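You operate a simulated robot arm through the tools that you are given. There is no shell and no other tool. Be economical: measure what you need, move in short steps, check, and stop when the job is done.

Carry out the task below with a simulated two-armed robot. There is one attempt and no reset: what you move stays moved.

## Task
Smooth the gel pack flat with the roller and shut its frame.
Fine: press the roller along the pack until no crease shows, put the roller back, fold the leaf down on the pack and slide the catch over the leaf. Set down upright: gel roller.
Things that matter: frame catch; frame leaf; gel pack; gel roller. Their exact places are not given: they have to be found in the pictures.

It is judged by the outcome, as a careful person would: the job done as asked, and still so three seconds after it is handed in. It fails if anything else is knocked over, pushed out of place, dropped, spilled or broken. Flat cloth is picked up by pressing the open fingertips on it (5 to 10 N) and closing them slowly along it; thin cloth reads only 2 to 8 mm in the jaws.

## Robot
Two 7-joint arms with fingered hands on one trunk, on a base that drives. Base frame: it is fixed to the floor where the robot stands at the start and does not move with it; the origin is under the middle of the robot, x ahead of it, y to its left, z up; the surface under the hand at the start is at about z = 0.856. Units: m, degrees, N and s.
The left shoulder is at the start at [0.07, 0.153, 1.247], the right one opposite. With the tool pointing down near the work surface each hand reaches from about 0.1 to 0.86 m from the robot's upright axis, wherever it stands, measured 20 degrees to its own side. Places, roughly: frame catch [0.6, -0.1, 0.9]; frame leaf [0.8, -0.2, 1]; gel pack [0.8, -0.1, 0.9]. Payload 3.9 kg a hand.
The TCP of each hand is the grasp point between the finger pads, 0.03 m short of the fingertips. In the tool frame z runs along the fingers and y along their closing line. Largest opening 0.104 m; the body of the gripper starts 0.035 m behind the TCP. The gripper is a hand of 4 fingers: y runs from the thumb to the fingers, the wrist lies at [-0.017, -0.104, -0.178] in the tool frame, and closing takes about 1.5 s.
Orientation is that of the tool frame in the base frame, as [roll, pitch, yaw] about the fixed x, y, z axes, in that order (R = Rz(yaw) Ry(pitch) Rx(roll)). With the fingers straight down and the wrist toward the robot, the tool's x, y and z point along [0, 1, 0], [1, 0, 0] and [0, 0, -1] of the base frame.

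## Interface
- The arms move only by the tool nudge_tool. It takes "left_commands", "right_commands" or both (then of equal length, played together; a hand with none holds still); each is a list of rows, each an object (a shift or turn left out is 0, a gripper value left out holds the last) with "claw": the closure, from 0 (fully open) to 1 (shut); "slide": the shift along the base's x, y, z in units of 400 mm (1.0 is 400 mm), a list of three; "rot": the turn, a rotation vector about the base's x, y, z in units of 90 degrees (1.0 is 90 degrees), a list of three. In form: [{"claw": claw, "slide": [tx, ty, tz], "rot": [ax, ay, az]}, ...]. A call has 1 to 10 rows; each row is the pose to reach, as a shift and turn from the pose commanded when the call began. A call with a number of a shift or a turn outside -1 to 1 is refused whole. A row lasts 0.2 s, in which the tool goes at most 0.05 m and 8.6 degrees; a call with a longer step from one row to the next is refused whole, and so is a gripper value outside its range. A pose out of reach is approached as far as the arm can. The call stops where the force on the tool passes 40 N (or 10 N more than at its start, if that is more) or the arm is blocked; 0.2 s more then pass. The fingers move at their own pace (about 0.072 m/s each) and stop on an object; they squeeze with about 29 N. The grip force told is the motor's: it shows also when the fingers shut on nothing. Time passes only in rows, and 0.2 s behind the last, so rows that repeat a pose let the fingers close. It gives the time, the measured TCP pose, the force on the tool (base axes), the opening and the grip force at its end, in the units of the frame above (readings bear some noise), with the torque about the TCP (base axes, N m) and any sound that the robot's microphone picked up.
- Cameras (640 x 400 px; columns grow to the right, rows downward): "scene" is now at [0.1333, -0.0228, 1.4754]; the picture's right is [-0.27, -0.96, -0.00], its down [-0.65, 0.18, -0.73] and it looks along [0.71, -0.20, -0.68] (base axes); focal length 251 px, centre (320, 200). "left" rides on the left gripper at [-0.066, -0.09, -0.126] in its tool frame; the picture's right is [-0.78, -0.30, 0.56], its down [0.57, -0.70, 0.42] and it looks along [0.27, 0.65, 0.71] (tool axes); focal length 275 px, centre (320, 200). "right" rides on the right gripper at [0.066, -0.09, -0.126] in its tool frame; the picture's right is [-0.78, 0.30, -0.56], its down [-0.57, -0.70, 0.42] and it looks along [-0.26, 0.65, 0.71] (tool axes); focal length 275 px, centre (320, 200).
- get_image(camera): a new picture of that camera. The clock stands still meanwhile.
- slide_trunk(by): slides the trunk up (or, below 0, down) by that many m; the arms and the scene camera ride with it, the base frame stays. It gives what a move gives, with no picture.
- steer(legs): drives the robot by 1 to 6 legs, each [ahead, turn to the left] in m and degrees, along the robot's own axes; the way and the turn of a leg run together, so that a leg with both is an arc; at most 1.5 m and 180 degrees a leg. The arms and the cameras ride along, it lands a little off, and it stops where it bumps. It gives what a move gives.
- grasp_type(shape, hand): the hand has 4 fingers and takes this shape, open, in about a second: jaw (thumb against the fingers, like two jaws); tri (thumb and two fingers); tip (a fingertip pinch); poke (one finger out to press); point (the index stretched); flat (the hand flat); cup (the hand cupped); fist (a fist). The gripper value then closes the fingers along that shape, each until it touches; the sizes above hold for jaw. It gives what a move gives, with no picture.
- pan_tilt(pan, tilt): turns the head with the scene camera to pan (to the left, within 86 degrees either way) and tilt (down, from -29 to 69), counted from straight ahead of the robot. It gives what a move gives.
- measure_at(camera, pixels): for up to 12 pixels [column, row] of the newest picture of that camera ("zoom" is the newest enlarged one), the place [x, y, z] in the base frame of the surface seen there, good to about 0.002 m, but the place of the scene camera against the robot may be out by one fixed shift of up to 0.018 m in any direction. The clock stands still meanwhile.
- zoom(camera, box): a new picture of the part [left, top, right, bottom] of that camera's present view, enlarged. The clock stands still meanwhile.
- finish_job(): hands the job in; it is judged then, once.

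Work in short steps. Measure before you move; look again where a grasp or a placing could have gone wrong, and mend it. You have 80 turns and 70 pictures in all, those below and enlarged ones among them. Open the grippers and draw the arms clear of the work before you hand the job in, unless the task says otherwise; then end with one line.

The tools are called after "Emit:" by a JSON object that holds its "name" and its "arguments". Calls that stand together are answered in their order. nudge_tool: Moves the arms, as the interface text tells. Its arguments: {"type":"object","properties":{"left_commands":{"type":"array","items":{"type":"object","properties":{"claw":{"type":"number"},"slide":{"type":"array","items":{"type":"number"}},"rot":{"type":"array","items":{"type":"number"}}}}},"right_commands":{"type":"array","items":{"type":"object","properties":{"claw":{"type":"number"},"slide":{"type":"array","items":{"type":"number"}},"rot":{"type":"array","items":{"type":"number"}}}}}},"required":[]} The other tools are called the same way: slide_trunk (by) slides the trunk up or down; grasp_type (shape, hand) gives the hand a shape; steer (legs) drives the base; pan_tilt (pan, tilt) turns the head that bears the scene camera; get_image (camera) takes a picture; measure_at (camera, pixels) gives the place of the surface under pixels of a picture; zoom (camera, box) takes an enlarged picture of a part of a camera's view; finish_job () hands the job in.

At the start:

```text
t: 0.0
left_ee_pos: [0.5748, 0.0832, 1.2734]
left_tcp_rot: [-180.0, 0.1, 89.9]
left_wrist_force: [0.5, -0.1, 0.1]
left_wrist_torque: [0.0, 0.0, 0.01]
left_grip_width: 0.1038
left_finger_force: 0.0
left_shape: jaw
right_ee_pos: [0.4753, -0.3532, 1.2621]
right_tcp_rot: [179.9, 0.0, 90.1]
right_wrist_force: [0.2, 1.1, 0.6]
right_wrist_torque: [-0.02, 0.03, 0.0]
right_grip_width: 0.1037
right_finger_force: 0.1
right_shape: jaw
trunk travel left (down, up): [-0.7, 0.24]
robot x, y, heading: [-0.0014, 0.0002, 0.1]
head pan, tilt: [-15.6, 42.8]
```

scene: 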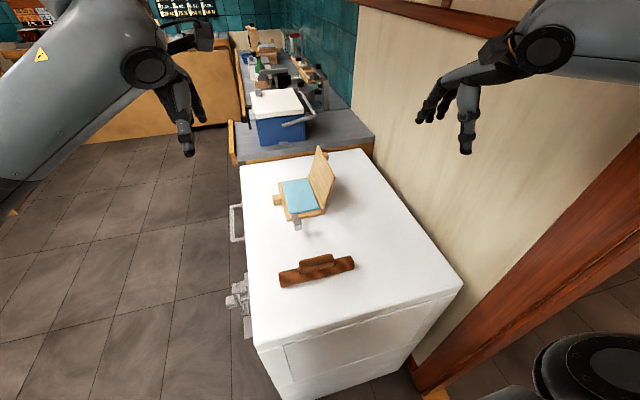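
right: 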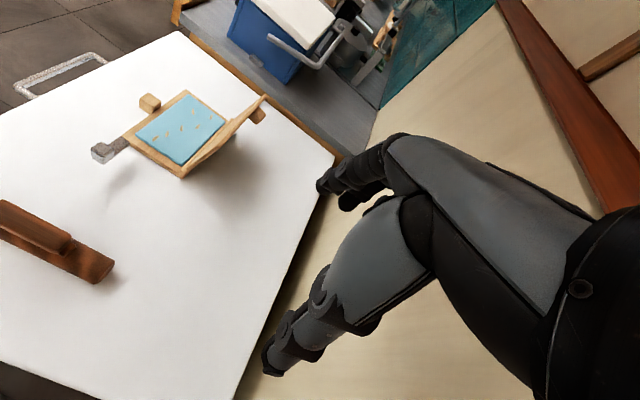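
left: 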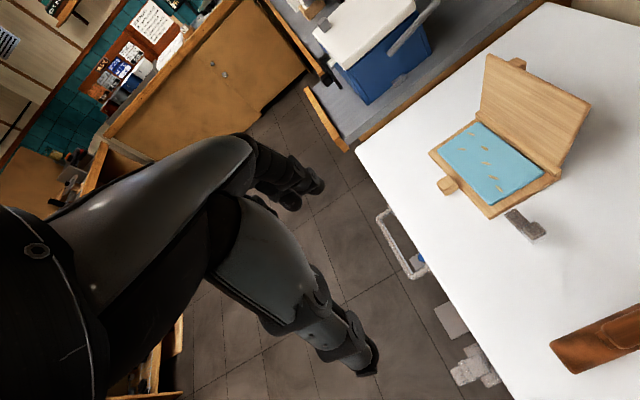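

The scene shows the frame with the blue pack around (300,195), leaf standing at (320,180), catch at (296,222), and the brown roller in a cradle around (317,268). I zoom in on both.

Emit:
{"name": "zoom", "arguments": {"camera": "scene", "box": [250, 140, 370, 215]}}

Emit:
{"name": "zoom", "arguments": {"camera": "scene", "box": [260, 215, 372, 295]}}

```text
5.33 times, centred on (310, 178) of scene
```

zoom: 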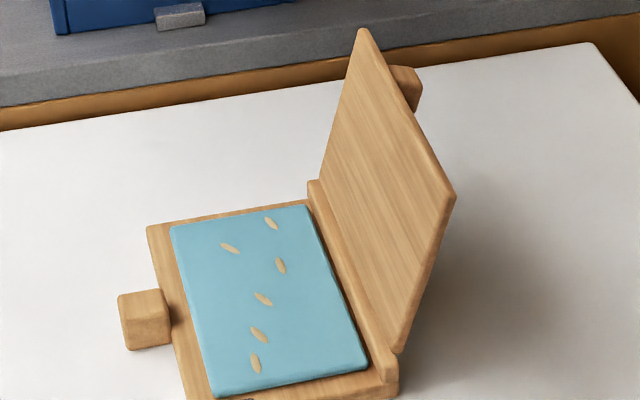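

```text
5.00 times, centred on (316, 255) of scene
```

zoom: 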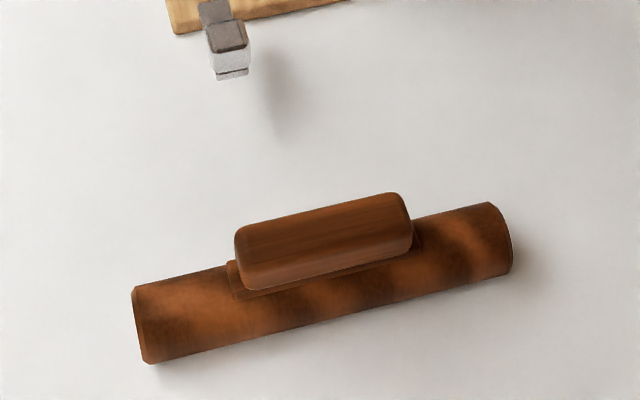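

The roller is a cylinder lying on the table with a handle bar on top; the pack shows six creases. I measure the roller in the zoom and the frame in the scene.

Emit:
{"name": "measure_at", "arguments": {"camera": "zoom", "pixels": [[240, 240], [320, 215], [405, 205], [325, 250], [250, 285], [410, 240], [150, 330], [500, 240], [228, 30], [228, 70], [215, 5], [560, 350]]}}

Emit:
{"name": "measure_at", "arguments": {"camera": "scene", "pixels": [[284, 183], [307, 180], [317, 207], [292, 212], [299, 196], [277, 199], [280, 184], [319, 148], [333, 178], [325, 204], [311, 176], [326, 156]]}}

Emit:
{"name": "zoom", "arguments": {"camera": "right", "box": [80, 70, 280, 195]}}

Emit:
{"name": "zoom", "arguments": {"camera": "left", "box": [420, 40, 610, 260]}}

```text
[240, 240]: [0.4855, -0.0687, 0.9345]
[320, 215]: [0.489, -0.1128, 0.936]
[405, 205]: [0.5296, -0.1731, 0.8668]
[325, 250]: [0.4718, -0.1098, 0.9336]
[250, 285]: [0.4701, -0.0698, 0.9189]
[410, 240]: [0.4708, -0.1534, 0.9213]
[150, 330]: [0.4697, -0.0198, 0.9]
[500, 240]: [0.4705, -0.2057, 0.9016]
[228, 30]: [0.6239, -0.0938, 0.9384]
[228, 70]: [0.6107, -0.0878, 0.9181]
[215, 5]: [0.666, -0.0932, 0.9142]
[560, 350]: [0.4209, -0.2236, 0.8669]
```

```text
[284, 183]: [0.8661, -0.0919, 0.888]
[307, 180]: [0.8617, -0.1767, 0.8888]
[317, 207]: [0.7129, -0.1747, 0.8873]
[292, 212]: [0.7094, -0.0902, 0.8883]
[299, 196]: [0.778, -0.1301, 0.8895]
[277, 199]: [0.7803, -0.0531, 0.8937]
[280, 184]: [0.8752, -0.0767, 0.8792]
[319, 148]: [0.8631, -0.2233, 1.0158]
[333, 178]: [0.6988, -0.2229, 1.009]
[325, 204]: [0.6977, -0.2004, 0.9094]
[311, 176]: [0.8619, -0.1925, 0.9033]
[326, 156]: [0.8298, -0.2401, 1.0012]
```

```text
3.20 times, centred on (180, 132) of right
```

zoom: 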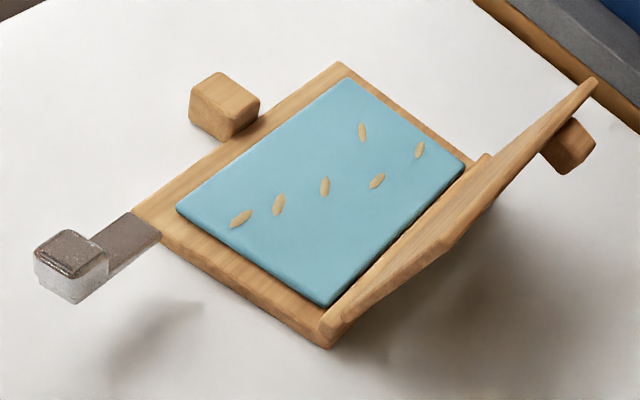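

```text
1.82 times, centred on (515, 150) of left
```

zoom: 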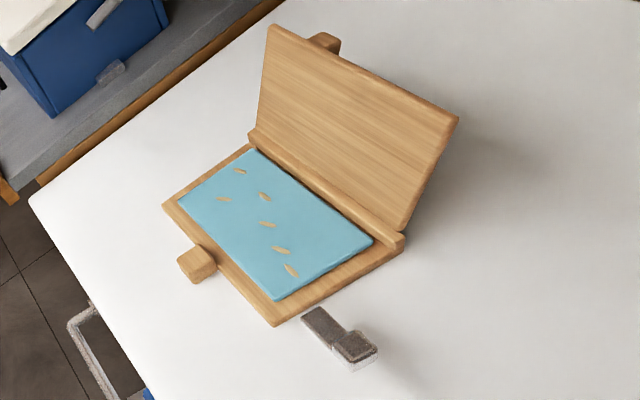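

I measure with the wrist cameras to fix the scene camera's shift, and to locate creases, tab, catch and rail.

Emit:
{"name": "measure_at", "arguments": {"camera": "zoom", "pixels": [[240, 171], [223, 200], [264, 196], [267, 224], [281, 250], [291, 270], [195, 256], [212, 262], [252, 137], [403, 240], [357, 350], [318, 316]]}}

Emit:
{"name": "measure_at", "arguments": {"camera": "left", "pixels": [[474, 121], [430, 150], [446, 185], [452, 185], [541, 175], [501, 215], [550, 240], [487, 55], [590, 103], [521, 62], [513, 212], [524, 228]]}}

Emit:
{"name": "measure_at", "arguments": {"camera": "right", "pixels": [[20, 215], [60, 240], [105, 275], [40, 225], [103, 146], [110, 156], [150, 102], [250, 110], [255, 116], [190, 130], [141, 140], [120, 320]]}}

```text
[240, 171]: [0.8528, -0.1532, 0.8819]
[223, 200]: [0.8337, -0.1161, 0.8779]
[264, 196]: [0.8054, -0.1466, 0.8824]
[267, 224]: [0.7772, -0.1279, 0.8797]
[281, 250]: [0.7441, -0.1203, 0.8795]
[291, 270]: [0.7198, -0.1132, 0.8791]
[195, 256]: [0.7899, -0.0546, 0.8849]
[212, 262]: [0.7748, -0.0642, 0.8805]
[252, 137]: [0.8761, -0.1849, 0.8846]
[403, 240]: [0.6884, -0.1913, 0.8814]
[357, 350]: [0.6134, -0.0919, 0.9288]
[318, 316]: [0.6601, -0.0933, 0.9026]
```

```text
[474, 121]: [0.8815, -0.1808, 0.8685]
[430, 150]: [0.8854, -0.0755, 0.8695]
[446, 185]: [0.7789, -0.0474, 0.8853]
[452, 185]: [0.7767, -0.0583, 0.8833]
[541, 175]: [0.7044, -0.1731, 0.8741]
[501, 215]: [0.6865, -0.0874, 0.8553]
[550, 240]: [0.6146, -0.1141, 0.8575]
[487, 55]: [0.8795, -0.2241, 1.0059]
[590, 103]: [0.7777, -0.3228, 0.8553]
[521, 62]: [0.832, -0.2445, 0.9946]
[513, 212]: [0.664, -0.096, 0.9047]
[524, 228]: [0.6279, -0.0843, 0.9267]
```

```text
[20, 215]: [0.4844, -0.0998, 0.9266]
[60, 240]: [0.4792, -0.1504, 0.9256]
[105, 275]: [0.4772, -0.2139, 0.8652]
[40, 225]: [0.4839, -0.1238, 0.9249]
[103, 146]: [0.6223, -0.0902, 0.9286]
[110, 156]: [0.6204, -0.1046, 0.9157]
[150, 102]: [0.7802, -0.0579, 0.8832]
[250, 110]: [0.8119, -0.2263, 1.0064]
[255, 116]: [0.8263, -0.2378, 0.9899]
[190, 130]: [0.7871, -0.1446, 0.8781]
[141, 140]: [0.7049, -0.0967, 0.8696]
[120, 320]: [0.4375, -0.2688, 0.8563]
```

Scene z reads ~0.010 high versus the wrist cameras (table 0.8565). I check the table's front edge to see how far the base can approach.

Emit:
{"name": "measure_at", "arguments": {"camera": "scene", "pixels": [[258, 335], [350, 318], [455, 285], [245, 200], [270, 380], [350, 345], [200, 330], [240, 295]]}}

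Emit:
{"name": "steer", "arguments": {"legs": [[0.1, 0]]}}

```text
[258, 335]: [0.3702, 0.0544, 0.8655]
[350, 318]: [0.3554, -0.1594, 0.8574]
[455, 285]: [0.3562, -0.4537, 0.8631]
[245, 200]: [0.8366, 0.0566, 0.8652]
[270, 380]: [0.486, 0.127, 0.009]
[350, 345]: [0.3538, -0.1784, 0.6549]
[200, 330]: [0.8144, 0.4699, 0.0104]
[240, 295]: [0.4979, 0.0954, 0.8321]
```

```text
t: 1.1
left_ee_pos: [0.6648, 0.0826, 1.2777]
left_tcp_rot: [179.5, 0.1, 89.9]
left_wrist_force: [-0.6, 0.2, 1.0]
left_wrist_torque: [0.0, -0.03, -0.01]
left_grip_width: 0.1038
left_finger_force: 0.1
left_shape: jaw
right_ee_pos: [0.5633, -0.3539, 1.2672]
right_tcp_rot: [179.5, 0.0, 89.9]
right_wrist_force: [-0.1, -1.3, 1.2]
right_wrist_torque: [0.0, -0.07, 0.01]
right_grip_width: 0.1036
right_finger_force: 0.1
right_shape: jaw
trunk travel left (down, up): [-0.7, 0.24]
robot x, y, heading: [0.1002, 0.0016, -0.1]
head pan, tilt: [-15.6, 42.8]
```

Base moved 0.1 m without touching. I bring the left hand above the roller handle (~[0.48,-0.113]) and shift the right arm outward.

Emit:
{"name": "nudge_tool", "arguments": {"left_commands": [{"slide": [-0.06, -0.06, -0.06]}, {"slide": [-0.12, -0.12, -0.12]}, {"slide": [-0.18, -0.18, -0.18]}, {"slide": [-0.24, -0.25, -0.24]}, {"slide": [-0.3, -0.31, -0.3]}, {"slide": [-0.36, -0.37, -0.36]}, {"slide": [-0.41, -0.43, -0.42]}, {"slide": [-0.4625, -0.49, -0.48]}, {"slide": [-0.4625, -0.49, -0.48]}], "right_commands": [{"slide": [0, -0.1, 0]}, {"slide": [0, -0.2, 0]}, {"slide": [0, -0.3, 0]}, {"slide": [0, -0.35, 0]}, {"slide": [0, -0.35, 0]}, {"slide": [0, -0.35, 0]}, {"slide": [0, -0.35, 0]}, {"slide": [0, -0.35, 0]}, {"slide": [0, -0.35, 0]}]}}

Emit:
{"name": "get_image", "arguments": {"camera": "left"}}

Emit:
{"name": "get_image", "arguments": {"camera": "scene"}}

```text
t: 3.1
left_ee_pos: [0.4876, -0.1127, 1.0802]
left_tcp_rot: [179.9, 0.0, 89.9]
left_wrist_force: [-0.5, -0.2, 0.2]
left_wrist_torque: [-0.03, -0.01, -0.03]
left_grip_width: 0.1039
left_finger_force: 0.1
left_shape: jaw
right_ee_pos: [0.574, -0.4952, 1.2638]
right_tcp_rot: [180.0, -0.1, 89.9]
right_wrist_force: [0.3, 0.6, 0.4]
right_wrist_torque: [-0.02, 0.02, 0.03]
right_grip_width: 0.1038
right_finger_force: 0.0
right_shape: jaw
trunk travel left (down, up): [-0.7, 0.24]
robot x, y, heading: [0.0969, 0.0065, 0.1]
head pan, tilt: [-15.6, 42.8]
```

```text
62 pictures are left
```

left: 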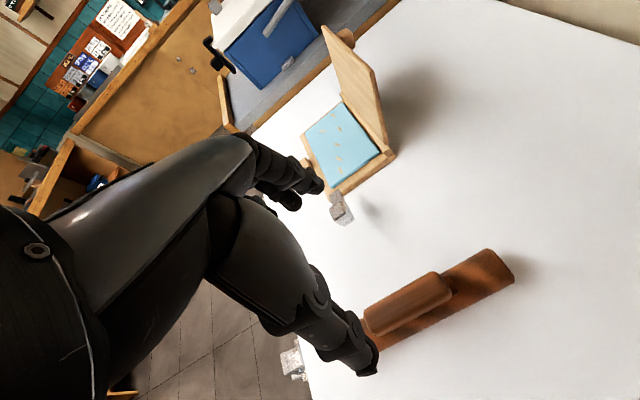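

```text
61 pictures are left
```

scene: 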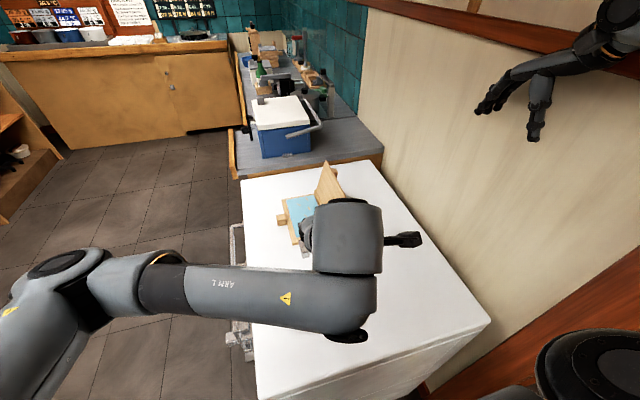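

The left camera shows the roller at (430,300), partly behind the thumb. I measure the handle's edges and ends from here.

Emit:
{"name": "measure_at", "arguments": {"camera": "left", "pixels": [[366, 312], [400, 292], [440, 275], [451, 292], [420, 308], [385, 328], [410, 298], [490, 255], [512, 280], [450, 315], [465, 285]]}}

Emit:
{"name": "zoom", "arguments": {"camera": "left", "box": [340, 230, 540, 380]}}

```text
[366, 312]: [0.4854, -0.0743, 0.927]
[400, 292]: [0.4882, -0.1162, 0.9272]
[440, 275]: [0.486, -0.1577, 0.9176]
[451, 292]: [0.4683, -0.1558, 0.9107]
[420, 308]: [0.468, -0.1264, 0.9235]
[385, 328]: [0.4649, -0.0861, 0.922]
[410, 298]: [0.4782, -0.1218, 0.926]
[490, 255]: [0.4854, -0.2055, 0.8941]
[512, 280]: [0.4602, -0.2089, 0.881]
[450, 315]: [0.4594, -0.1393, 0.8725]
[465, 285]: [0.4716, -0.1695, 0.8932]
```

```text
2.67 times, centred on (440, 305) of left
```

zoom: 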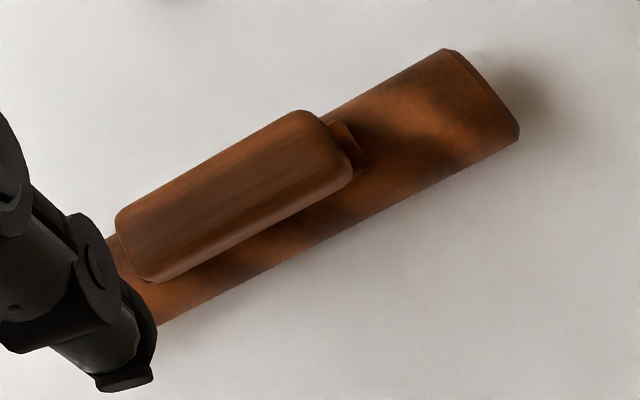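

Handle centre is about [0.476,-0.114], 28 mm wide, top z 0.927. I descend to TCP z ≈ 0.955 and check.

Emit:
{"name": "nudge_tool", "arguments": {"left_commands": [{"slide": [-0.02, -0.003, -0.1]}, {"slide": [-0.029, -0.003, -0.2]}, {"slide": [-0.029, -0.003, -0.28]}, {"slide": [-0.029, -0.003, -0.3125]}, {"slide": [-0.029, -0.003, -0.3125]}]}}

Emit:
{"name": "get_image", "arguments": {"camera": "left"}}

```text
t: 4.3
left_ee_pos: [0.4771, -0.1142, 0.9551]
left_tcp_rot: [179.9, 0.0, 90.0]
left_wrist_force: [-0.3, 0.6, -0.7]
left_wrist_torque: [0.01, 0.01, -0.04]
left_grip_width: 0.1036
left_finger_force: 0.1
left_shape: jaw
right_ee_pos: [0.5735, -0.4948, 1.265]
right_tcp_rot: [-180.0, 0.0, 90.0]
right_wrist_force: [0.0, 0.0, 0.2]
right_wrist_torque: [0.0, -0.04, -0.01]
right_grip_width: 0.1036
right_finger_force: 0.2
right_shape: jaw
trunk travel left (down, up): [-0.7, 0.24]
robot x, y, heading: [0.0961, -0.0027, -0.1]
head pan, tilt: [-15.6, 42.8]
```

```text
59 pictures are left
```

left: 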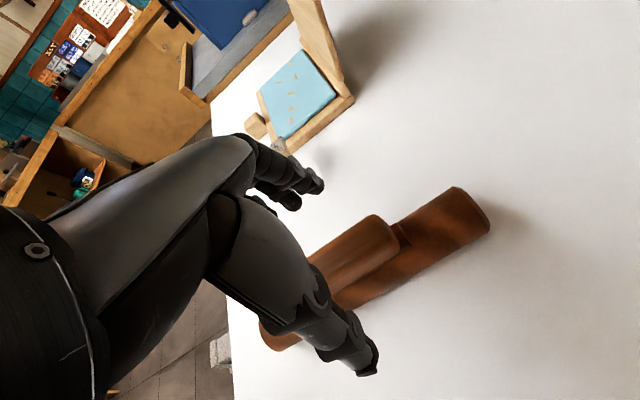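

The fingers (310,185) and thumb (365,360) straddle the handle. I go down 36 mm and close.

Emit:
{"name": "nudge_tool", "arguments": {"left_commands": [{"slide": [-0.0025, 0, -0.05]}, {"slide": [-0.0025, 0, -0.09]}, {"slide": [-0.0025, 0, -0.09]}]}}

Emit:
{"name": "nudge_tool", "arguments": {"left_commands": [{"claw": 0.5}, {"claw": 0.5}, {"claw": 0.8}, {"claw": 1}, {"claw": 1}, {"claw": 1}, {"claw": 1}, {"claw": 1}, {"claw": 1}, {"claw": 1}]}}

Emit:
{"name": "get_image", "arguments": {"camera": "left"}}

```text
t: 5.1
left_ee_pos: [0.4752, -0.1158, 0.92]
left_tcp_rot: [179.9, 0.1, 89.9]
left_wrist_force: [0.7, -0.2, 0.7]
left_wrist_torque: [0.0, -0.04, -0.01]
left_grip_width: 0.1036
left_finger_force: 0.0
left_shape: jaw
right_ee_pos: [0.5744, -0.4953, 1.2653]
right_tcp_rot: [-180.0, 0.1, 89.9]
right_wrist_force: [0.1, -0.5, 0.1]
right_wrist_torque: [0.0, 0.01, -0.01]
right_grip_width: 0.1034
right_finger_force: 0.0
right_shape: jaw
trunk travel left (down, up): [-0.7, 0.24]
robot x, y, heading: [0.0968, 0.0018, 0.0]
head pan, tilt: [-15.6, 42.8]
```

```text
t: 7.3
left_ee_pos: [0.4764, -0.115, 0.9189]
left_tcp_rot: [180.0, 0.0, 89.9]
left_wrist_force: [-0.2, 0.7, -0.8]
left_wrist_torque: [0.02, 0.02, 0.02]
left_grip_width: 0.022
left_finger_force: 29.0
left_shape: jaw
right_ee_pos: [0.5747, -0.4943, 1.2633]
right_tcp_rot: [-179.9, 0.0, 89.9]
right_wrist_force: [-0.2, 0.1, 0.2]
right_wrist_torque: [0.0, 0.0, 0.02]
right_grip_width: 0.1036
right_finger_force: 0.0
right_shape: jaw
trunk travel left (down, up): [-0.7, 0.24]
robot x, y, heading: [0.0955, -0.0021, -0.1]
head pan, tilt: [-15.6, 42.8]
```

```text
58 pictures are left
```

left: 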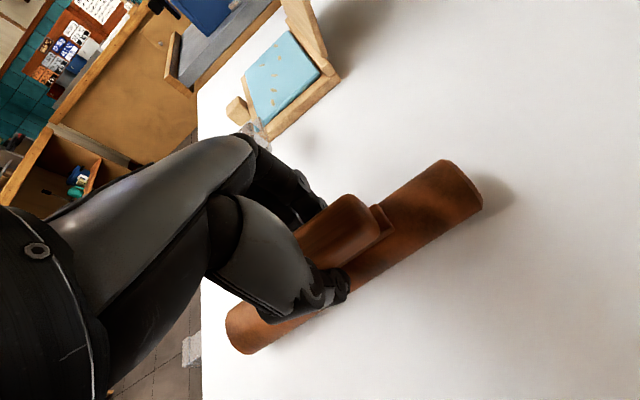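

Gripped (22 mm, 29 N). I lift straight up 0.19 m and check the hold.

Emit:
{"name": "nudge_tool", "arguments": {"left_commands": [{"slide": [0, 0, 0.05]}, {"slide": [0, 0, 0.15]}, {"slide": [0, 0, 0.26]}, {"slide": [0, 0, 0.37]}, {"slide": [0, 0, 0.48]}, {"slide": [0, 0, 0.48]}]}}

Emit:
{"name": "nudge_tool", "arguments": {"left_commands": [{"rot": [0, 0, -0.09], "slide": [0.07, 0, 0]}, {"rot": [0, 0, -0.18], "slide": [0.14, 0, 0]}, {"rot": [0, 0, -0.27], "slide": [0.21, 0, 0]}, {"rot": [0, 0, -0.36], "slide": [0.28, 0, 0]}, {"rot": [0, 0, -0.45], "slide": [0.35, 0, 0]}, {"rot": [0, 0, -0.54], "slide": [0.42, 0, 0]}, {"rot": [0, 0, -0.63], "slide": [0.5, 0, 0]}, {"rot": [0, 0, -0.72], "slide": [0.58, 0, 0]}, {"rot": [0, 0, -0.81], "slide": [0.66, 0, 0]}, {"rot": [0, 0, -0.9], "slide": [0.74, 0.01, 0]}]}}

Emit:
{"name": "get_image", "arguments": {"camera": "scene"}}

Emit:
{"name": "get_image", "arguments": {"camera": "left"}}

```text
t: 8.4
left_ee_pos: [0.5003, -0.0412, 1.0045]
left_tcp_rot: [178.3, -14.2, 93.8]
left_wrist_force: [-0.6, 0.0, -4.8]
left_wrist_torque: [-0.07, 0.01, -0.04]
left_grip_width: 0.0219
left_finger_force: 29.4
left_shape: jaw
left hand out of reach, approached as far as the arm can: row 5
right_ee_pos: [0.5747, -0.4923, 1.2644]
right_tcp_rot: [-179.9, 0.1, 89.9]
right_wrist_force: [-0.6, 0.3, 0.3]
right_wrist_torque: [-0.01, -0.01, 0.0]
right_grip_width: 0.1038
right_finger_force: 0.1
right_shape: jaw
trunk travel left (down, up): [-0.7, 0.24]
robot x, y, heading: [0.0961, -0.0001, -0.2]
head pan, tilt: [-15.6, 42.8]
stopped in row 5 (left hand): the arm was blocked; the commanded pose is now the measured one
```

```text
t: 10.6
left_ee_pos: [0.7978, -0.0389, 1.0036]
left_tcp_rot: [178.2, -14.0, 12.8]
left_wrist_force: [-0.3, 1.3, -6.2]
left_wrist_torque: [-0.02, 0.05, 0.0]
left_grip_width: 0.022
left_finger_force: 28.8
left_shape: jaw
right_ee_pos: [0.5759, -0.495, 1.2625]
right_tcp_rot: [-179.9, 0.0, 89.7]
right_wrist_force: [0.0, -0.2, 0.2]
right_wrist_torque: [0.03, 0.01, -0.01]
right_grip_width: 0.1034
right_finger_force: 0.0
right_shape: jaw
trunk travel left (down, up): [-0.7, 0.24]
robot x, y, heading: [0.1022, 0.0009, 0.0]
head pan, tilt: [-15.6, 42.8]
```

```text
57 pictures are left
```

scene: 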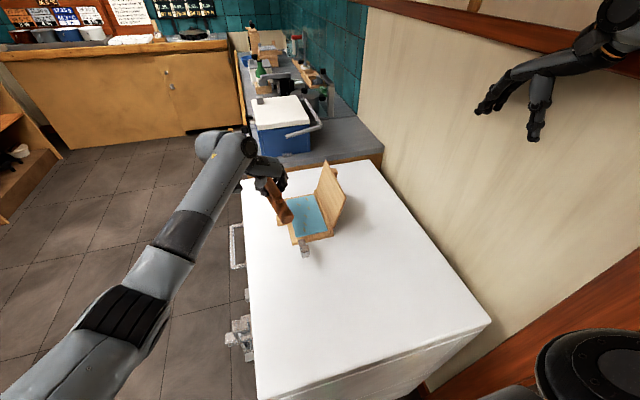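

```text
56 pictures are left
```

left: 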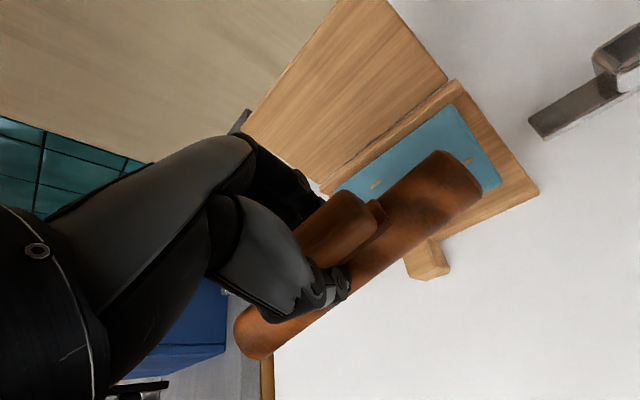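

Row 5 of the lift was blocked, so the hand tilted 14°, but the roller is still held and the frame looks undisturbed. I now straighten the tool (to roll 180, pitch 0, yaw 0), raise it a bit and bring it over the pack's near edge.

Emit:
{"name": "nudge_tool", "arguments": {"left_commands": [{"rot": [0.0005, 0.04, -0.035], "slide": [0, 0, 0.03]}, {"rot": [0.001, 0.08, -0.07], "slide": [0, -0.03, 0.05]}, {"rot": [0.0015, 0.12, -0.105], "slide": [0, -0.07, 0.05]}, {"rot": [0.002, 0.156, -0.14], "slide": [0, -0.12, 0.05]}, {"rot": [0.002, 0.156, -0.14], "slide": [0, -0.15, 0.05]}, {"rot": [0.002, 0.156, -0.14], "slide": [0, -0.15, 0.05]}]}}

Emit:
{"name": "get_image", "arguments": {"camera": "left"}}

Emit:
{"name": "zoom", "arguments": {"camera": "scene", "box": [200, 110, 400, 265]}}

```text
t: 12.0
left_ee_pos: [0.7787, -0.085, 1.028]
left_tcp_rot: [180.0, -0.2, 0.0]
left_wrist_force: [0.0, 0.2, -4.4]
left_wrist_torque: [0.01, -0.01, 0.01]
left_grip_width: 0.0218
left_finger_force: 28.6
left_shape: jaw
left hand out of reach, approached as far as the arm can: row 4, 5, 6
right_ee_pos: [0.575, -0.4955, 1.2633]
right_tcp_rot: [-180.0, 0.0, 89.9]
right_wrist_force: [0.4, -0.5, 0.0]
right_wrist_torque: [-0.01, -0.02, -0.01]
right_grip_width: 0.1035
right_finger_force: 0.0
right_shape: jaw
trunk travel left (down, up): [-0.7, 0.24]
robot x, y, heading: [0.0987, 0.0003, -0.1]
head pan, tilt: [-15.6, 42.8]
```

```text
55 pictures are left
```

left: 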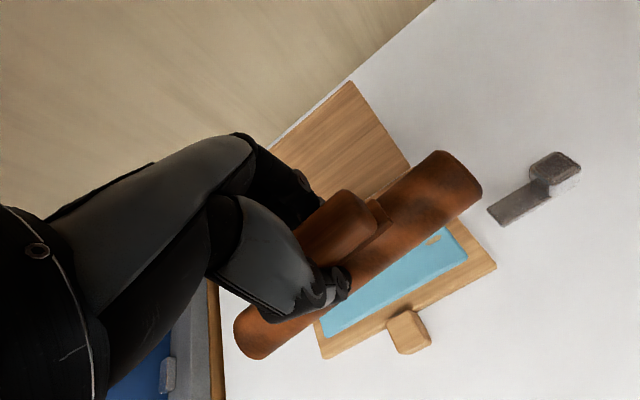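

```text
2.58 times, centred on (300, 188) of scene
```

zoom: 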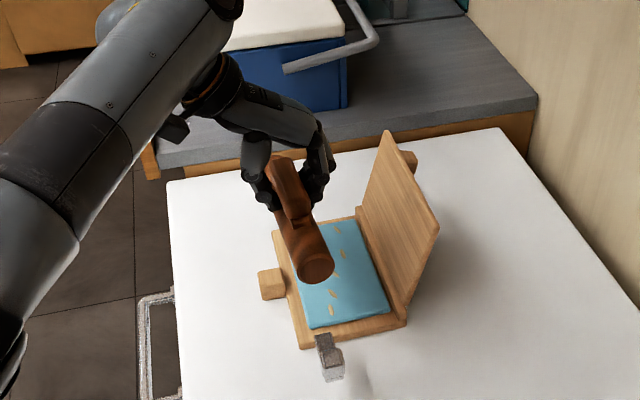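

The arm is at its reach limit at x 0.779. I pull the hand back 0.1 m and drive forward 0.12 m so I have reach to spare.

Emit:
{"name": "nudge_tool", "arguments": {"left_commands": [{"slide": [-0.1, 0, 0.02]}, {"slide": [-0.2, 0, 0.04]}, {"slide": [-0.3, 0, 0.04]}, {"slide": [-0.3, 0, 0.04]}]}}

Emit:
{"name": "steer", "arguments": {"legs": [[0.12, 0]]}}

```text
t: 13.0
left_ee_pos: [0.6594, -0.0845, 1.0441]
left_tcp_rot: [-179.9, -0.2, -0.1]
left_wrist_force: [-0.2, -0.2, -4.8]
left_wrist_torque: [0.01, 0.02, 0.0]
left_grip_width: 0.0218
left_finger_force: 29.3
left_shape: jaw
right_ee_pos: [0.575, -0.4944, 1.2632]
right_tcp_rot: [-180.0, 0.1, 89.9]
right_wrist_force: [1.4, -0.6, -0.2]
right_wrist_torque: [0.03, -0.03, 0.02]
right_grip_width: 0.1037
right_finger_force: 0.1
right_shape: jaw
trunk travel left (down, up): [-0.7, 0.24]
robot x, y, heading: [0.0986, -0.002, -0.0]
head pan, tilt: [-15.6, 42.8]
```

```text
t: 13.9
left_ee_pos: [0.676, -0.0851, 1.0463]
left_tcp_rot: [180.0, -0.3, -0.1]
left_wrist_force: [0.5, 0.1, -4.7]
left_wrist_torque: [-0.01, 0.04, 0.02]
left_grip_width: 0.0218
left_finger_force: 29.0
left_shape: jaw
right_ee_pos: [0.5913, -0.4963, 1.2654]
right_tcp_rot: [179.9, 0.1, 89.9]
right_wrist_force: [0.8, -0.4, -0.3]
right_wrist_torque: [0.01, 0.01, 0.02]
right_grip_width: 0.1037
right_finger_force: 0.1
right_shape: jaw
trunk travel left (down, up): [-0.7, 0.24]
robot x, y, heading: [0.1139, -0.0029, 0.1]
head pan, tilt: [-15.6, 42.8]
stopped in leg 1: the robot was blocked; the commanded pose is now the measured one
```

The base bumped at x 0.114, so the rest of the reach has to come from posture. I raise the hand and lower the trunk to bring the shoulder nearer wrist height.

Emit:
{"name": "nudge_tool", "arguments": {"left_commands": [{"slide": [0, 0, 0.1]}, {"slide": [0, 0, 0.2]}, {"slide": [0, 0, 0.3]}, {"slide": [0, 0, 0.3]}]}}

Emit:
{"name": "slide_trunk", "arguments": {"by": -0.12}}

Emit:
{"name": "get_image", "arguments": {"camera": "scene"}}

```text
t: 14.9
left_ee_pos: [0.6758, -0.0859, 1.166]
left_tcp_rot: [179.9, -0.4, 0.0]
left_wrist_force: [0.1, 0.4, -4.8]
left_wrist_torque: [0.01, 0.01, 0.0]
left_grip_width: 0.0218
left_finger_force: 28.7
left_shape: jaw
right_ee_pos: [0.5914, -0.4948, 1.2656]
right_tcp_rot: [179.8, 0.2, 89.8]
right_wrist_force: [-0.1, -0.4, 0.1]
right_wrist_torque: [0.0, 0.0, -0.02]
right_grip_width: 0.1037
right_finger_force: 0.1
right_shape: jaw
trunk travel left (down, up): [-0.7, 0.24]
robot x, y, heading: [0.116, 0.0014, -0.1]
head pan, tilt: [-15.6, 42.8]
```

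```text
t: 16.4
left_ee_pos: [0.6754, -0.0858, 1.0465]
left_tcp_rot: [179.9, -0.4, 0.1]
left_wrist_force: [0.2, 0.7, -4.7]
left_wrist_torque: [0.0, 0.02, -0.04]
left_grip_width: 0.0217
left_finger_force: 28.6
left_shape: jaw
right_ee_pos: [0.5913, -0.4948, 1.1454]
right_tcp_rot: [179.8, 0.1, 89.8]
right_wrist_force: [0.3, 0.1, 1.0]
right_wrist_torque: [0.0, -0.01, -0.02]
right_grip_width: 0.104
right_finger_force: 0.0
right_shape: jaw
trunk travel left (down, up): [-0.58, 0.36]
robot x, y, heading: [0.1139, -0.0002, 0.1]
head pan, tilt: [-15.6, 42.8]
```

```text
53 pictures are left
```

scene: 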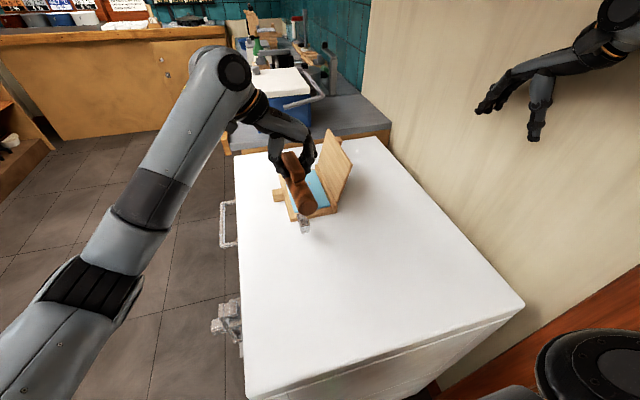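

Hand is at [0.675,-0.086,1.047]. I move it forward over the pack (x ≈ 0.79) with a 15° tilt about the roller axis, so the hand leans away from the leaf.

Emit:
{"name": "nudge_tool", "arguments": {"left_commands": [{"slide": [0.09, 0, 0], "rot": [-0.06, 0, 0]}, {"slide": [0.18, 0, 0], "rot": [-0.12, 0, 0]}, {"slide": [0.25, -0.02, -0.03], "rot": [-0.167, 0, 0]}, {"slide": [0.287, -0.02, -0.08], "rot": [-0.167, 0, 0]}, {"slide": [0.287, -0.02, -0.08], "rot": [-0.167, 0, 0]}]}}

Emit:
{"name": "get_image", "arguments": {"camera": "left"}}

Emit:
{"name": "zoom", "arguments": {"camera": "scene", "box": [220, 100, 400, 250]}}

```text
t: 17.6
left_ee_pos: [0.7904, -0.0934, 1.0138]
left_tcp_rot: [164.8, -0.4, 0.1]
left_wrist_force: [-0.8, -0.3, -3.6]
left_wrist_torque: [0.06, -0.02, 0.02]
left_grip_width: 0.0216
left_finger_force: 29.0
left_shape: jaw
right_ee_pos: [0.5904, -0.4946, 1.1457]
right_tcp_rot: [179.8, 0.1, 89.8]
right_wrist_force: [0.1, -1.1, 0.6]
right_wrist_torque: [-0.02, -0.01, -0.01]
right_grip_width: 0.1039
right_finger_force: 0.0
right_shape: jaw
trunk travel left (down, up): [-0.58, 0.36]
robot x, y, heading: [0.1164, 0.0015, 0.1]
head pan, tilt: [-15.6, 42.8]
```

```text
52 pictures are left
```

left: 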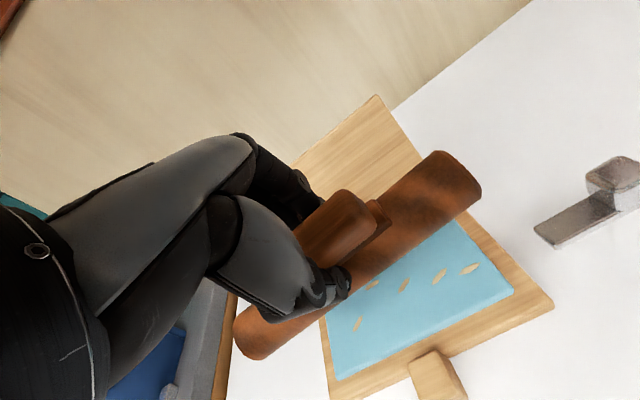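

```text
2.67 times, centred on (310, 175) of scene
```

zoom: 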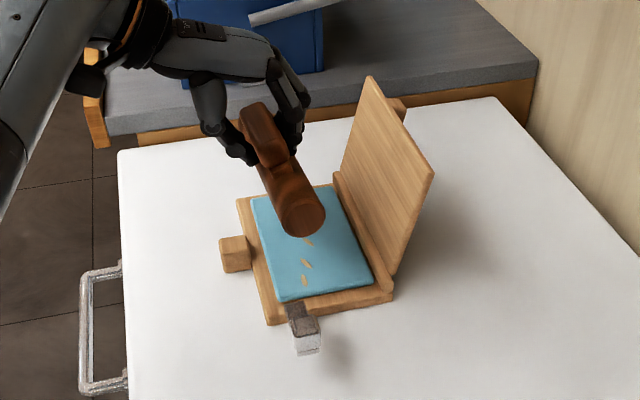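

Reach is fine here. I measure the roller end, catch plate end, tab and pack corners from the left camera before pressing.

Emit:
{"name": "measure_at", "arguments": {"camera": "left", "pixels": [[470, 180], [440, 155], [537, 232], [557, 246], [510, 290], [460, 222], [335, 375], [430, 360], [475, 212], [255, 355], [358, 324], [470, 268]]}}

```text
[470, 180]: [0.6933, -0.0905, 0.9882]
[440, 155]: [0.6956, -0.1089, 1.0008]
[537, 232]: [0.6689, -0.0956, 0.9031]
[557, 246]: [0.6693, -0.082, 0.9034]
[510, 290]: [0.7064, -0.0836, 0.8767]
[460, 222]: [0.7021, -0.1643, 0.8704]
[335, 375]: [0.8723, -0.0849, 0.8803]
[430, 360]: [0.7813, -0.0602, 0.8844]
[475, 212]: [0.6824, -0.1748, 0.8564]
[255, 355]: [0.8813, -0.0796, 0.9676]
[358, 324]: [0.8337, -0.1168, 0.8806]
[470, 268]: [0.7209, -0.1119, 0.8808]
```

Clearances are good (roller end x 0.694 vs catch 0.669). I lower to just above contact, then step down until the force shows.

Emit:
{"name": "nudge_tool", "arguments": {"left_commands": [{"slide": [0, 0.01, -0.1]}, {"slide": [0, 0.01, -0.16]}, {"slide": [0, 0.01, -0.175]}, {"slide": [0, 0.01, -0.18]}, {"slide": [0, 0.01, -0.185]}, {"slide": [0, 0.01, -0.19]}]}}

```text
t: 19.0
left_ee_pos: [0.7901, -0.0892, 0.9387]
left_tcp_rot: [164.8, -0.3, 0.1]
left_wrist_force: [-2.2, -0.9, 0.0]
left_wrist_torque: [-0.01, -0.24, -0.1]
left_grip_width: 0.0219
left_finger_force: 29.2
left_shape: jaw
right_ee_pos: [0.5909, -0.4943, 1.1452]
right_tcp_rot: [179.9, 0.0, 89.9]
right_wrist_force: [1.2, -0.1, -0.9]
right_wrist_torque: [-0.03, -0.02, 0.01]
right_grip_width: 0.1042
right_finger_force: 0.0
right_shape: jaw
trunk travel left (down, up): [-0.58, 0.36]
robot x, y, heading: [0.1136, -0.0039, -0.0]
head pan, tilt: [-15.6, 42.8]
```

Just touching (force went from −4 to 0 N). I press slightly further to see the stiffness.

Emit:
{"name": "nudge_tool", "arguments": {"left_commands": [{"slide": [0, 0, -0.003]}, {"slide": [0, 0, -0.006]}, {"slide": [0, 0, -0.006]}]}}

```text
t: 19.8
left_ee_pos: [0.7902, -0.0889, 0.9367]
left_tcp_rot: [164.7, -0.5, 0.0]
left_wrist_force: [-1.2, -0.4, 4.4]
left_wrist_torque: [-0.13, -0.07, -0.02]
left_grip_width: 0.0232
left_finger_force: 28.8
left_shape: jaw
right_ee_pos: [0.5904, -0.4942, 1.146]
right_tcp_rot: [179.8, 0.0, 89.9]
right_wrist_force: [0.6, 0.6, -0.2]
right_wrist_torque: [-0.01, -0.01, -0.02]
right_grip_width: 0.1038
right_finger_force: 0.0
right_shape: jaw
trunk travel left (down, up): [-0.58, 0.36]
robot x, y, heading: [0.1146, 0.0015, -0.2]
head pan, tilt: [-15.6, 42.8]
```

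About 9 N of pressing now. I press 1 mm more and draw the roller slowly across the pack toward the hinge.

Emit:
{"name": "nudge_tool", "arguments": {"left_commands": [{"slide": [0, 0, -0.003]}, {"slide": [0, -0.015, -0.004]}, {"slide": [0, -0.03, -0.004]}, {"slide": [0, -0.045, -0.004]}, {"slide": [0, -0.06, -0.004]}, {"slide": [0, -0.075, -0.004]}, {"slide": [0, -0.09, -0.004]}, {"slide": [0, -0.105, -0.004]}, {"slide": [0, -0.12, -0.004]}, {"slide": [0, -0.135, -0.004]}]}}

Emit:
{"name": "get_image", "arguments": {"camera": "left"}}

Emit:
{"name": "zoom", "arguments": {"camera": "scene", "box": [220, 100, 400, 250]}}

```text
t: 22.0
left_ee_pos: [0.7894, -0.144, 0.9348]
left_tcp_rot: [164.7, -0.5, 0.1]
left_wrist_force: [1.4, 0.9, 7.5]
left_wrist_torque: [0.02, -0.18, 0.11]
left_grip_width: 0.0234
left_finger_force: 29.2
left_shape: jaw
right_ee_pos: [0.5906, -0.4942, 1.1456]
right_tcp_rot: [179.8, 0.1, 90.0]
right_wrist_force: [-0.6, -0.3, 0.6]
right_wrist_torque: [0.0, 0.0, 0.0]
right_grip_width: 0.1038
right_finger_force: 0.1
right_shape: jaw
trunk travel left (down, up): [-0.58, 0.36]
robot x, y, heading: [0.1139, 0.0002, 0.2]
head pan, tilt: [-15.6, 42.8]
```

```text
50 pictures are left
```

left: 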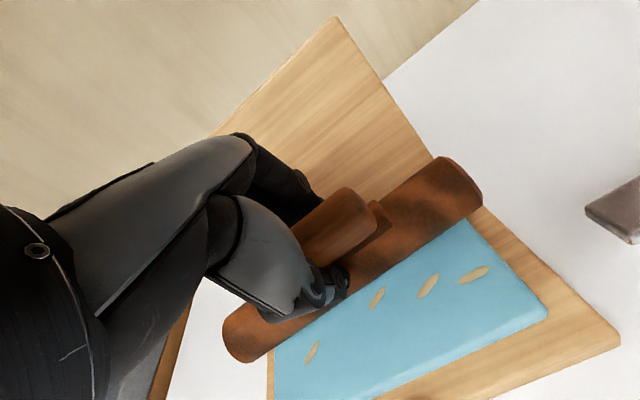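

```text
2.67 times, centred on (310, 175) of scene
```

zoom: 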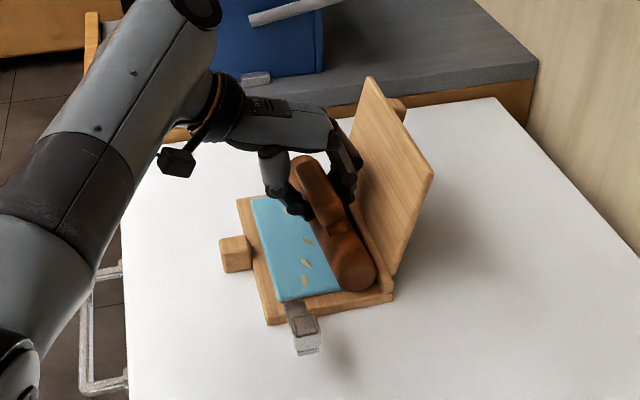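

Creases passed over still show at (310,355), (377,297), (427,287), (472,274), so 12 N isn't enough, or the passes must differ. I press harder (~25 N) and sweep back.

Emit:
{"name": "nudge_tool", "arguments": {"left_commands": [{"slide": [0, 0, -0.005]}, {"slide": [0, 0, -0.01]}, {"slide": [0, 0, -0.012]}, {"slide": [0, 0, -0.012]}]}}

```text
t: 23.0
left_ee_pos: [0.7892, -0.1449, 0.9324]
left_tcp_rot: [164.7, -0.5, 0.1]
left_wrist_force: [4.1, -3.3, 8.2]
left_wrist_torque: [0.15, 0.09, -0.1]
left_grip_width: 0.0234
left_finger_force: 29.2
left_shape: jaw
right_ee_pos: [0.5883, -0.4943, 1.1468]
right_tcp_rot: [179.7, 0.1, 89.9]
right_wrist_force: [0.0, 0.1, -0.7]
right_wrist_torque: [0.01, -0.05, -0.01]
right_grip_width: 0.1038
right_finger_force: 0.1
right_shape: jaw
trunk travel left (down, up): [-0.58, 0.36]
robot x, y, heading: [0.116, -0.0001, -0.3]
head pan, tilt: [-15.6, 42.8]
```

Force hardly rose for 2.4 mm; perhaps the handle is sliding in the grip. I push 2 mm more and look.

Emit:
{"name": "nudge_tool", "arguments": {"left_commands": [{"slide": [0, 0, -0.005]}, {"slide": [0, 0, -0.01]}, {"slide": [0, 0, -0.01]}]}}

Emit:
{"name": "get_image", "arguments": {"camera": "left"}}

```text
t: 23.8
left_ee_pos: [0.7891, -0.1434, 0.9282]
left_tcp_rot: [164.9, -0.6, 0.2]
left_wrist_force: [1.3, -0.7, 19.8]
left_wrist_torque: [-0.21, 0.08, 0.0]
left_grip_width: 0.0235
left_finger_force: 29.3
left_shape: jaw
right_ee_pos: [0.5877, -0.4935, 1.1461]
right_tcp_rot: [179.7, 0.1, 90.0]
right_wrist_force: [0.5, -0.2, 0.6]
right_wrist_torque: [-0.03, 0.01, 0.0]
right_grip_width: 0.104
right_finger_force: 0.0
right_shape: jaw
trunk travel left (down, up): [-0.58, 0.36]
robot x, y, heading: [0.1144, -0.002, 0.1]
head pan, tilt: [-15.6, 42.8]
```

```text
48 pictures are left
```

left: 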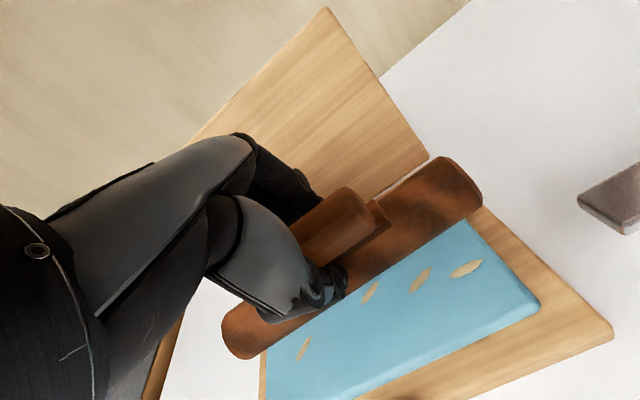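

Contact is now about 24 N with the roller stable in the hand. I sweep back slowly to the near edge at this depth.

Emit:
{"name": "nudge_tool", "arguments": {"left_commands": [{"slide": [0, 0.01, 0]}, {"slide": [0, 0.025, 0]}, {"slide": [0, 0.04, 0]}, {"slide": [0, 0.055, 0]}, {"slide": [0, 0.07, 0]}, {"slide": [0, 0.085, 0]}, {"slide": [0, 0.1, 0]}, {"slide": [0, 0.115, 0]}, {"slide": [0, 0.13, 0]}, {"slide": [0, 0.14, 0]}]}}

Emit:
{"name": "zoom", "arguments": {"camera": "scene", "box": [220, 100, 400, 250]}}

Emit:
{"name": "get_image", "arguments": {"camera": "left"}}

```text
t: 26.0
left_ee_pos: [0.7888, -0.0882, 0.9275]
left_tcp_rot: [164.9, -0.5, 0.2]
left_wrist_force: [0.0, -4.0, 19.9]
left_wrist_torque: [-0.43, 0.01, -0.22]
left_grip_width: 0.0235
left_finger_force: 29.1
left_shape: jaw
right_ee_pos: [0.5877, -0.4956, 1.1458]
right_tcp_rot: [179.6, 0.1, 90.0]
right_wrist_force: [0.0, 1.6, -0.5]
right_wrist_torque: [-0.04, 0.01, 0.01]
right_grip_width: 0.1039
right_finger_force: 0.2
right_shape: jaw
trunk travel left (down, up): [-0.58, 0.36]
robot x, y, heading: [0.1168, 0.0016, -0.1]
head pan, tilt: [-15.6, 42.8]
```

```text
2.67 times, centred on (310, 175) of scene
```

zoom: 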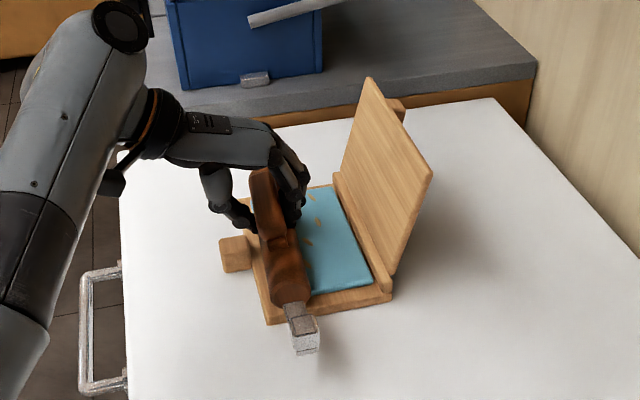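

```text
46 pictures are left
```

left: 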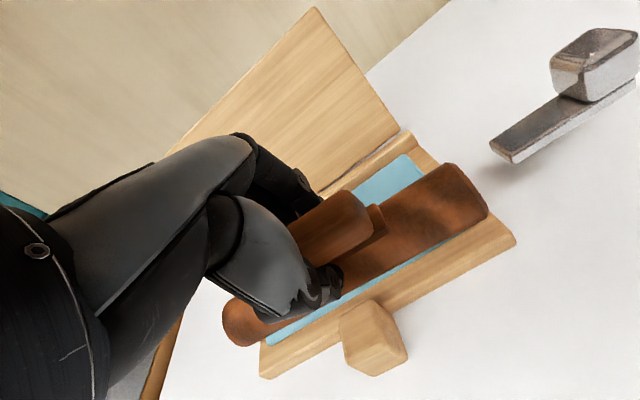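

I lift the roller 50 mm to see the pack's state.

Emit:
{"name": "nudge_tool", "arguments": {"left_commands": [{"slide": [0, 0, 0.05]}, {"slide": [0, 0.03, 0.15]}, {"slide": [0, 0.1, 0.25]}, {"slide": [0, 0.1, 0.25]}]}}

Emit:
{"name": "zoom", "arguments": {"camera": "scene", "box": [250, 120, 370, 230]}}

Emit:
{"name": "get_image", "arguments": {"camera": "left"}}

```text
t: 27.0
left_ee_pos: [0.7919, -0.0476, 1.0241]
left_tcp_rot: [164.9, -0.1, 0.2]
left_wrist_force: [0.1, -0.8, -5.2]
left_wrist_torque: [0.04, 0.02, 0.01]
left_grip_width: 0.0227
left_finger_force: 28.2
left_shape: jaw
right_ee_pos: [0.5926, -0.4961, 1.1442]
right_tcp_rot: [179.9, -0.1, 90.0]
right_wrist_force: [0.2, 0.7, -0.5]
right_wrist_torque: [0.01, 0.01, -0.02]
right_grip_width: 0.1039
right_finger_force: 0.1
right_shape: jaw
trunk travel left (down, up): [-0.58, 0.36]
robot x, y, heading: [0.1131, -0.0035, 0.2]
head pan, tilt: [-15.6, 42.8]
```

```text
3.64 times, centred on (310, 175) of scene
```

zoom: 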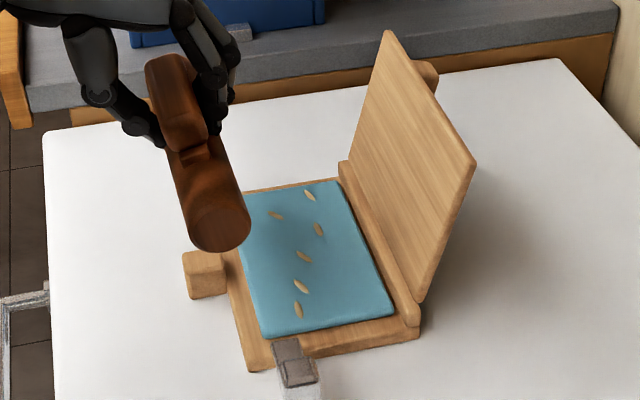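

```text
44 pictures are left
```

left: 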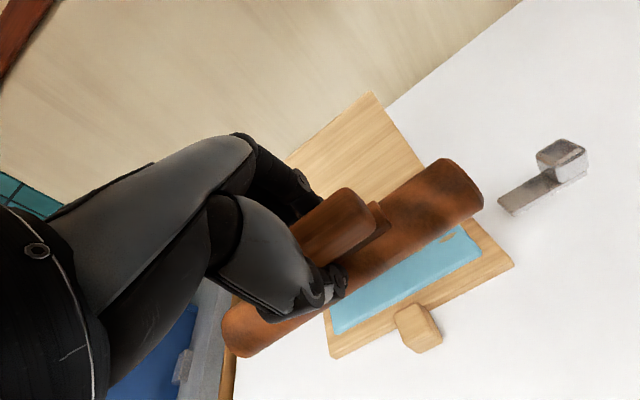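

All six creases remain, so sweeping across the width does nothing; motion along the pack's length (x) seems needed. I test that: press at y ≈ −0.14 (clear of the catch) and slide the roller lengthwise from x 0.79 to 0.74.

Emit:
{"name": "nudge_tool", "arguments": {"left_commands": [{"slide": [-0.005, -0.1, 0]}, {"slide": [-0.005, -0.203, -0.05]}, {"slide": [-0.005, -0.203, -0.15]}, {"slide": [-0.005, -0.203, -0.21]}, {"slide": [-0.005, -0.203, -0.225]}, {"slide": [-0.005, -0.203, -0.235]}, {"slide": [-0.005, -0.203, -0.235]}]}}

Emit:
{"name": "nudge_tool", "arguments": {"left_commands": [{"slide": [-0.01, 0, 0]}, {"slide": [-0.025, 0, 0]}, {"slide": [-0.04, 0, 0]}, {"slide": [-0.055, 0, 0]}, {"slide": [-0.07, 0, 0]}, {"slide": [-0.085, 0, 0]}, {"slide": [-0.1, 0, 0]}, {"slide": [-0.115, 0, 0]}, {"slide": [-0.125, 0, 0]}]}}

Emit:
{"name": "get_image", "arguments": {"camera": "left"}}

Emit:
{"name": "zoom", "arguments": {"camera": "scene", "box": [250, 120, 370, 230]}}

```text
t: 28.6
left_ee_pos: [0.7868, -0.1298, 0.9338]
left_tcp_rot: [164.6, -0.5, 0.1]
left_wrist_force: [2.9, 1.2, 14.0]
left_wrist_torque: [-0.23, -0.36, 0.34]
left_grip_width: 0.0229
left_finger_force: 28.8
left_shape: jaw
right_ee_pos: [0.5908, -0.4957, 1.1456]
right_tcp_rot: [179.8, 0.2, 89.9]
right_wrist_force: [0.1, 0.5, 0.0]
right_wrist_torque: [-0.02, 0.02, 0.04]
right_grip_width: 0.1035
right_finger_force: 0.1
right_shape: jaw
trunk travel left (down, up): [-0.58, 0.36]
robot x, y, heading: [0.1174, -0.0016, -0.0]
head pan, tilt: [-15.6, 42.8]
```

```text
t: 30.6
left_ee_pos: [0.7375, -0.1288, 0.9354]
left_tcp_rot: [164.6, -0.6, 0.1]
left_wrist_force: [12.4, 0.7, 29.9]
left_wrist_torque: [-0.26, -0.21, 0.16]
left_grip_width: 0.0236
left_finger_force: 29.0
left_shape: jaw
right_ee_pos: [0.5898, -0.4948, 1.1476]
right_tcp_rot: [179.9, 0.1, 90.0]
right_wrist_force: [-0.1, -0.2, -0.2]
right_wrist_torque: [0.02, 0.02, 0.01]
right_grip_width: 0.1036
right_finger_force: 0.1
right_shape: jaw
trunk travel left (down, up): [-0.58, 0.36]
robot x, y, heading: [0.1168, -0.0031, -0.1]
head pan, tilt: [-15.6, 42.8]
```

```text
43 pictures are left
```

left: 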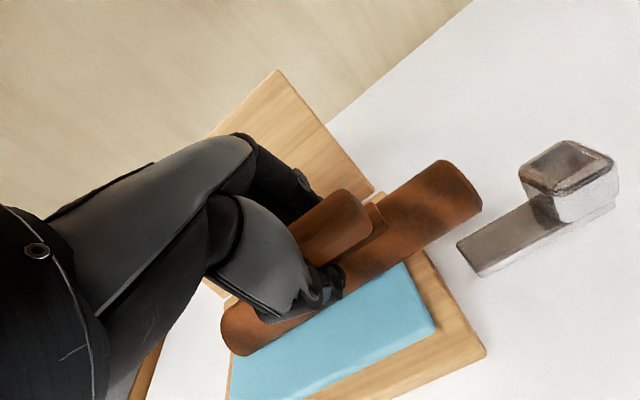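

```text
3.64 times, centred on (310, 175) of scene
```

zoom: 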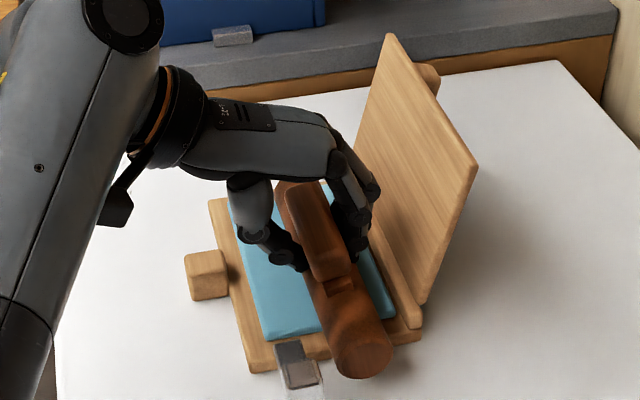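

No creases visible beside the roller now. I lift up to check what's underneath.

Emit:
{"name": "nudge_tool", "arguments": {"left_commands": [{"slide": [0.005, 0, 0.05]}, {"slide": [0.01, 0, 0.15]}, {"slide": [0.02, 0.1, 0.25]}, {"slide": [0.02, 0.2, 0.25]}, {"slide": [0.02, 0.2, 0.25]}]}}

Emit:
{"name": "zoom", "arguments": {"camera": "scene", "box": [250, 120, 370, 230]}}

```text
refused: row 3 steps farther than a row can; nothing moved
```

```text
3.64 times, centred on (310, 175) of scene
```

zoom: 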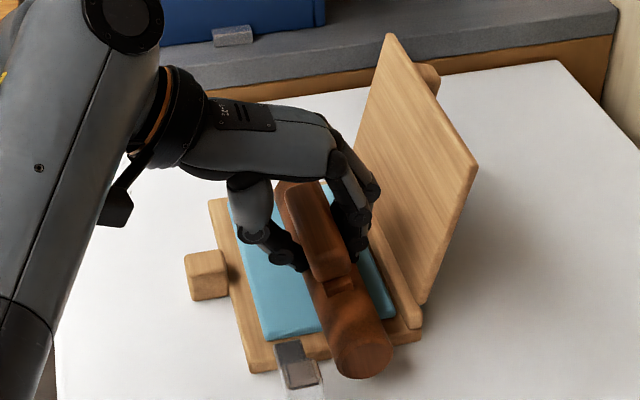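

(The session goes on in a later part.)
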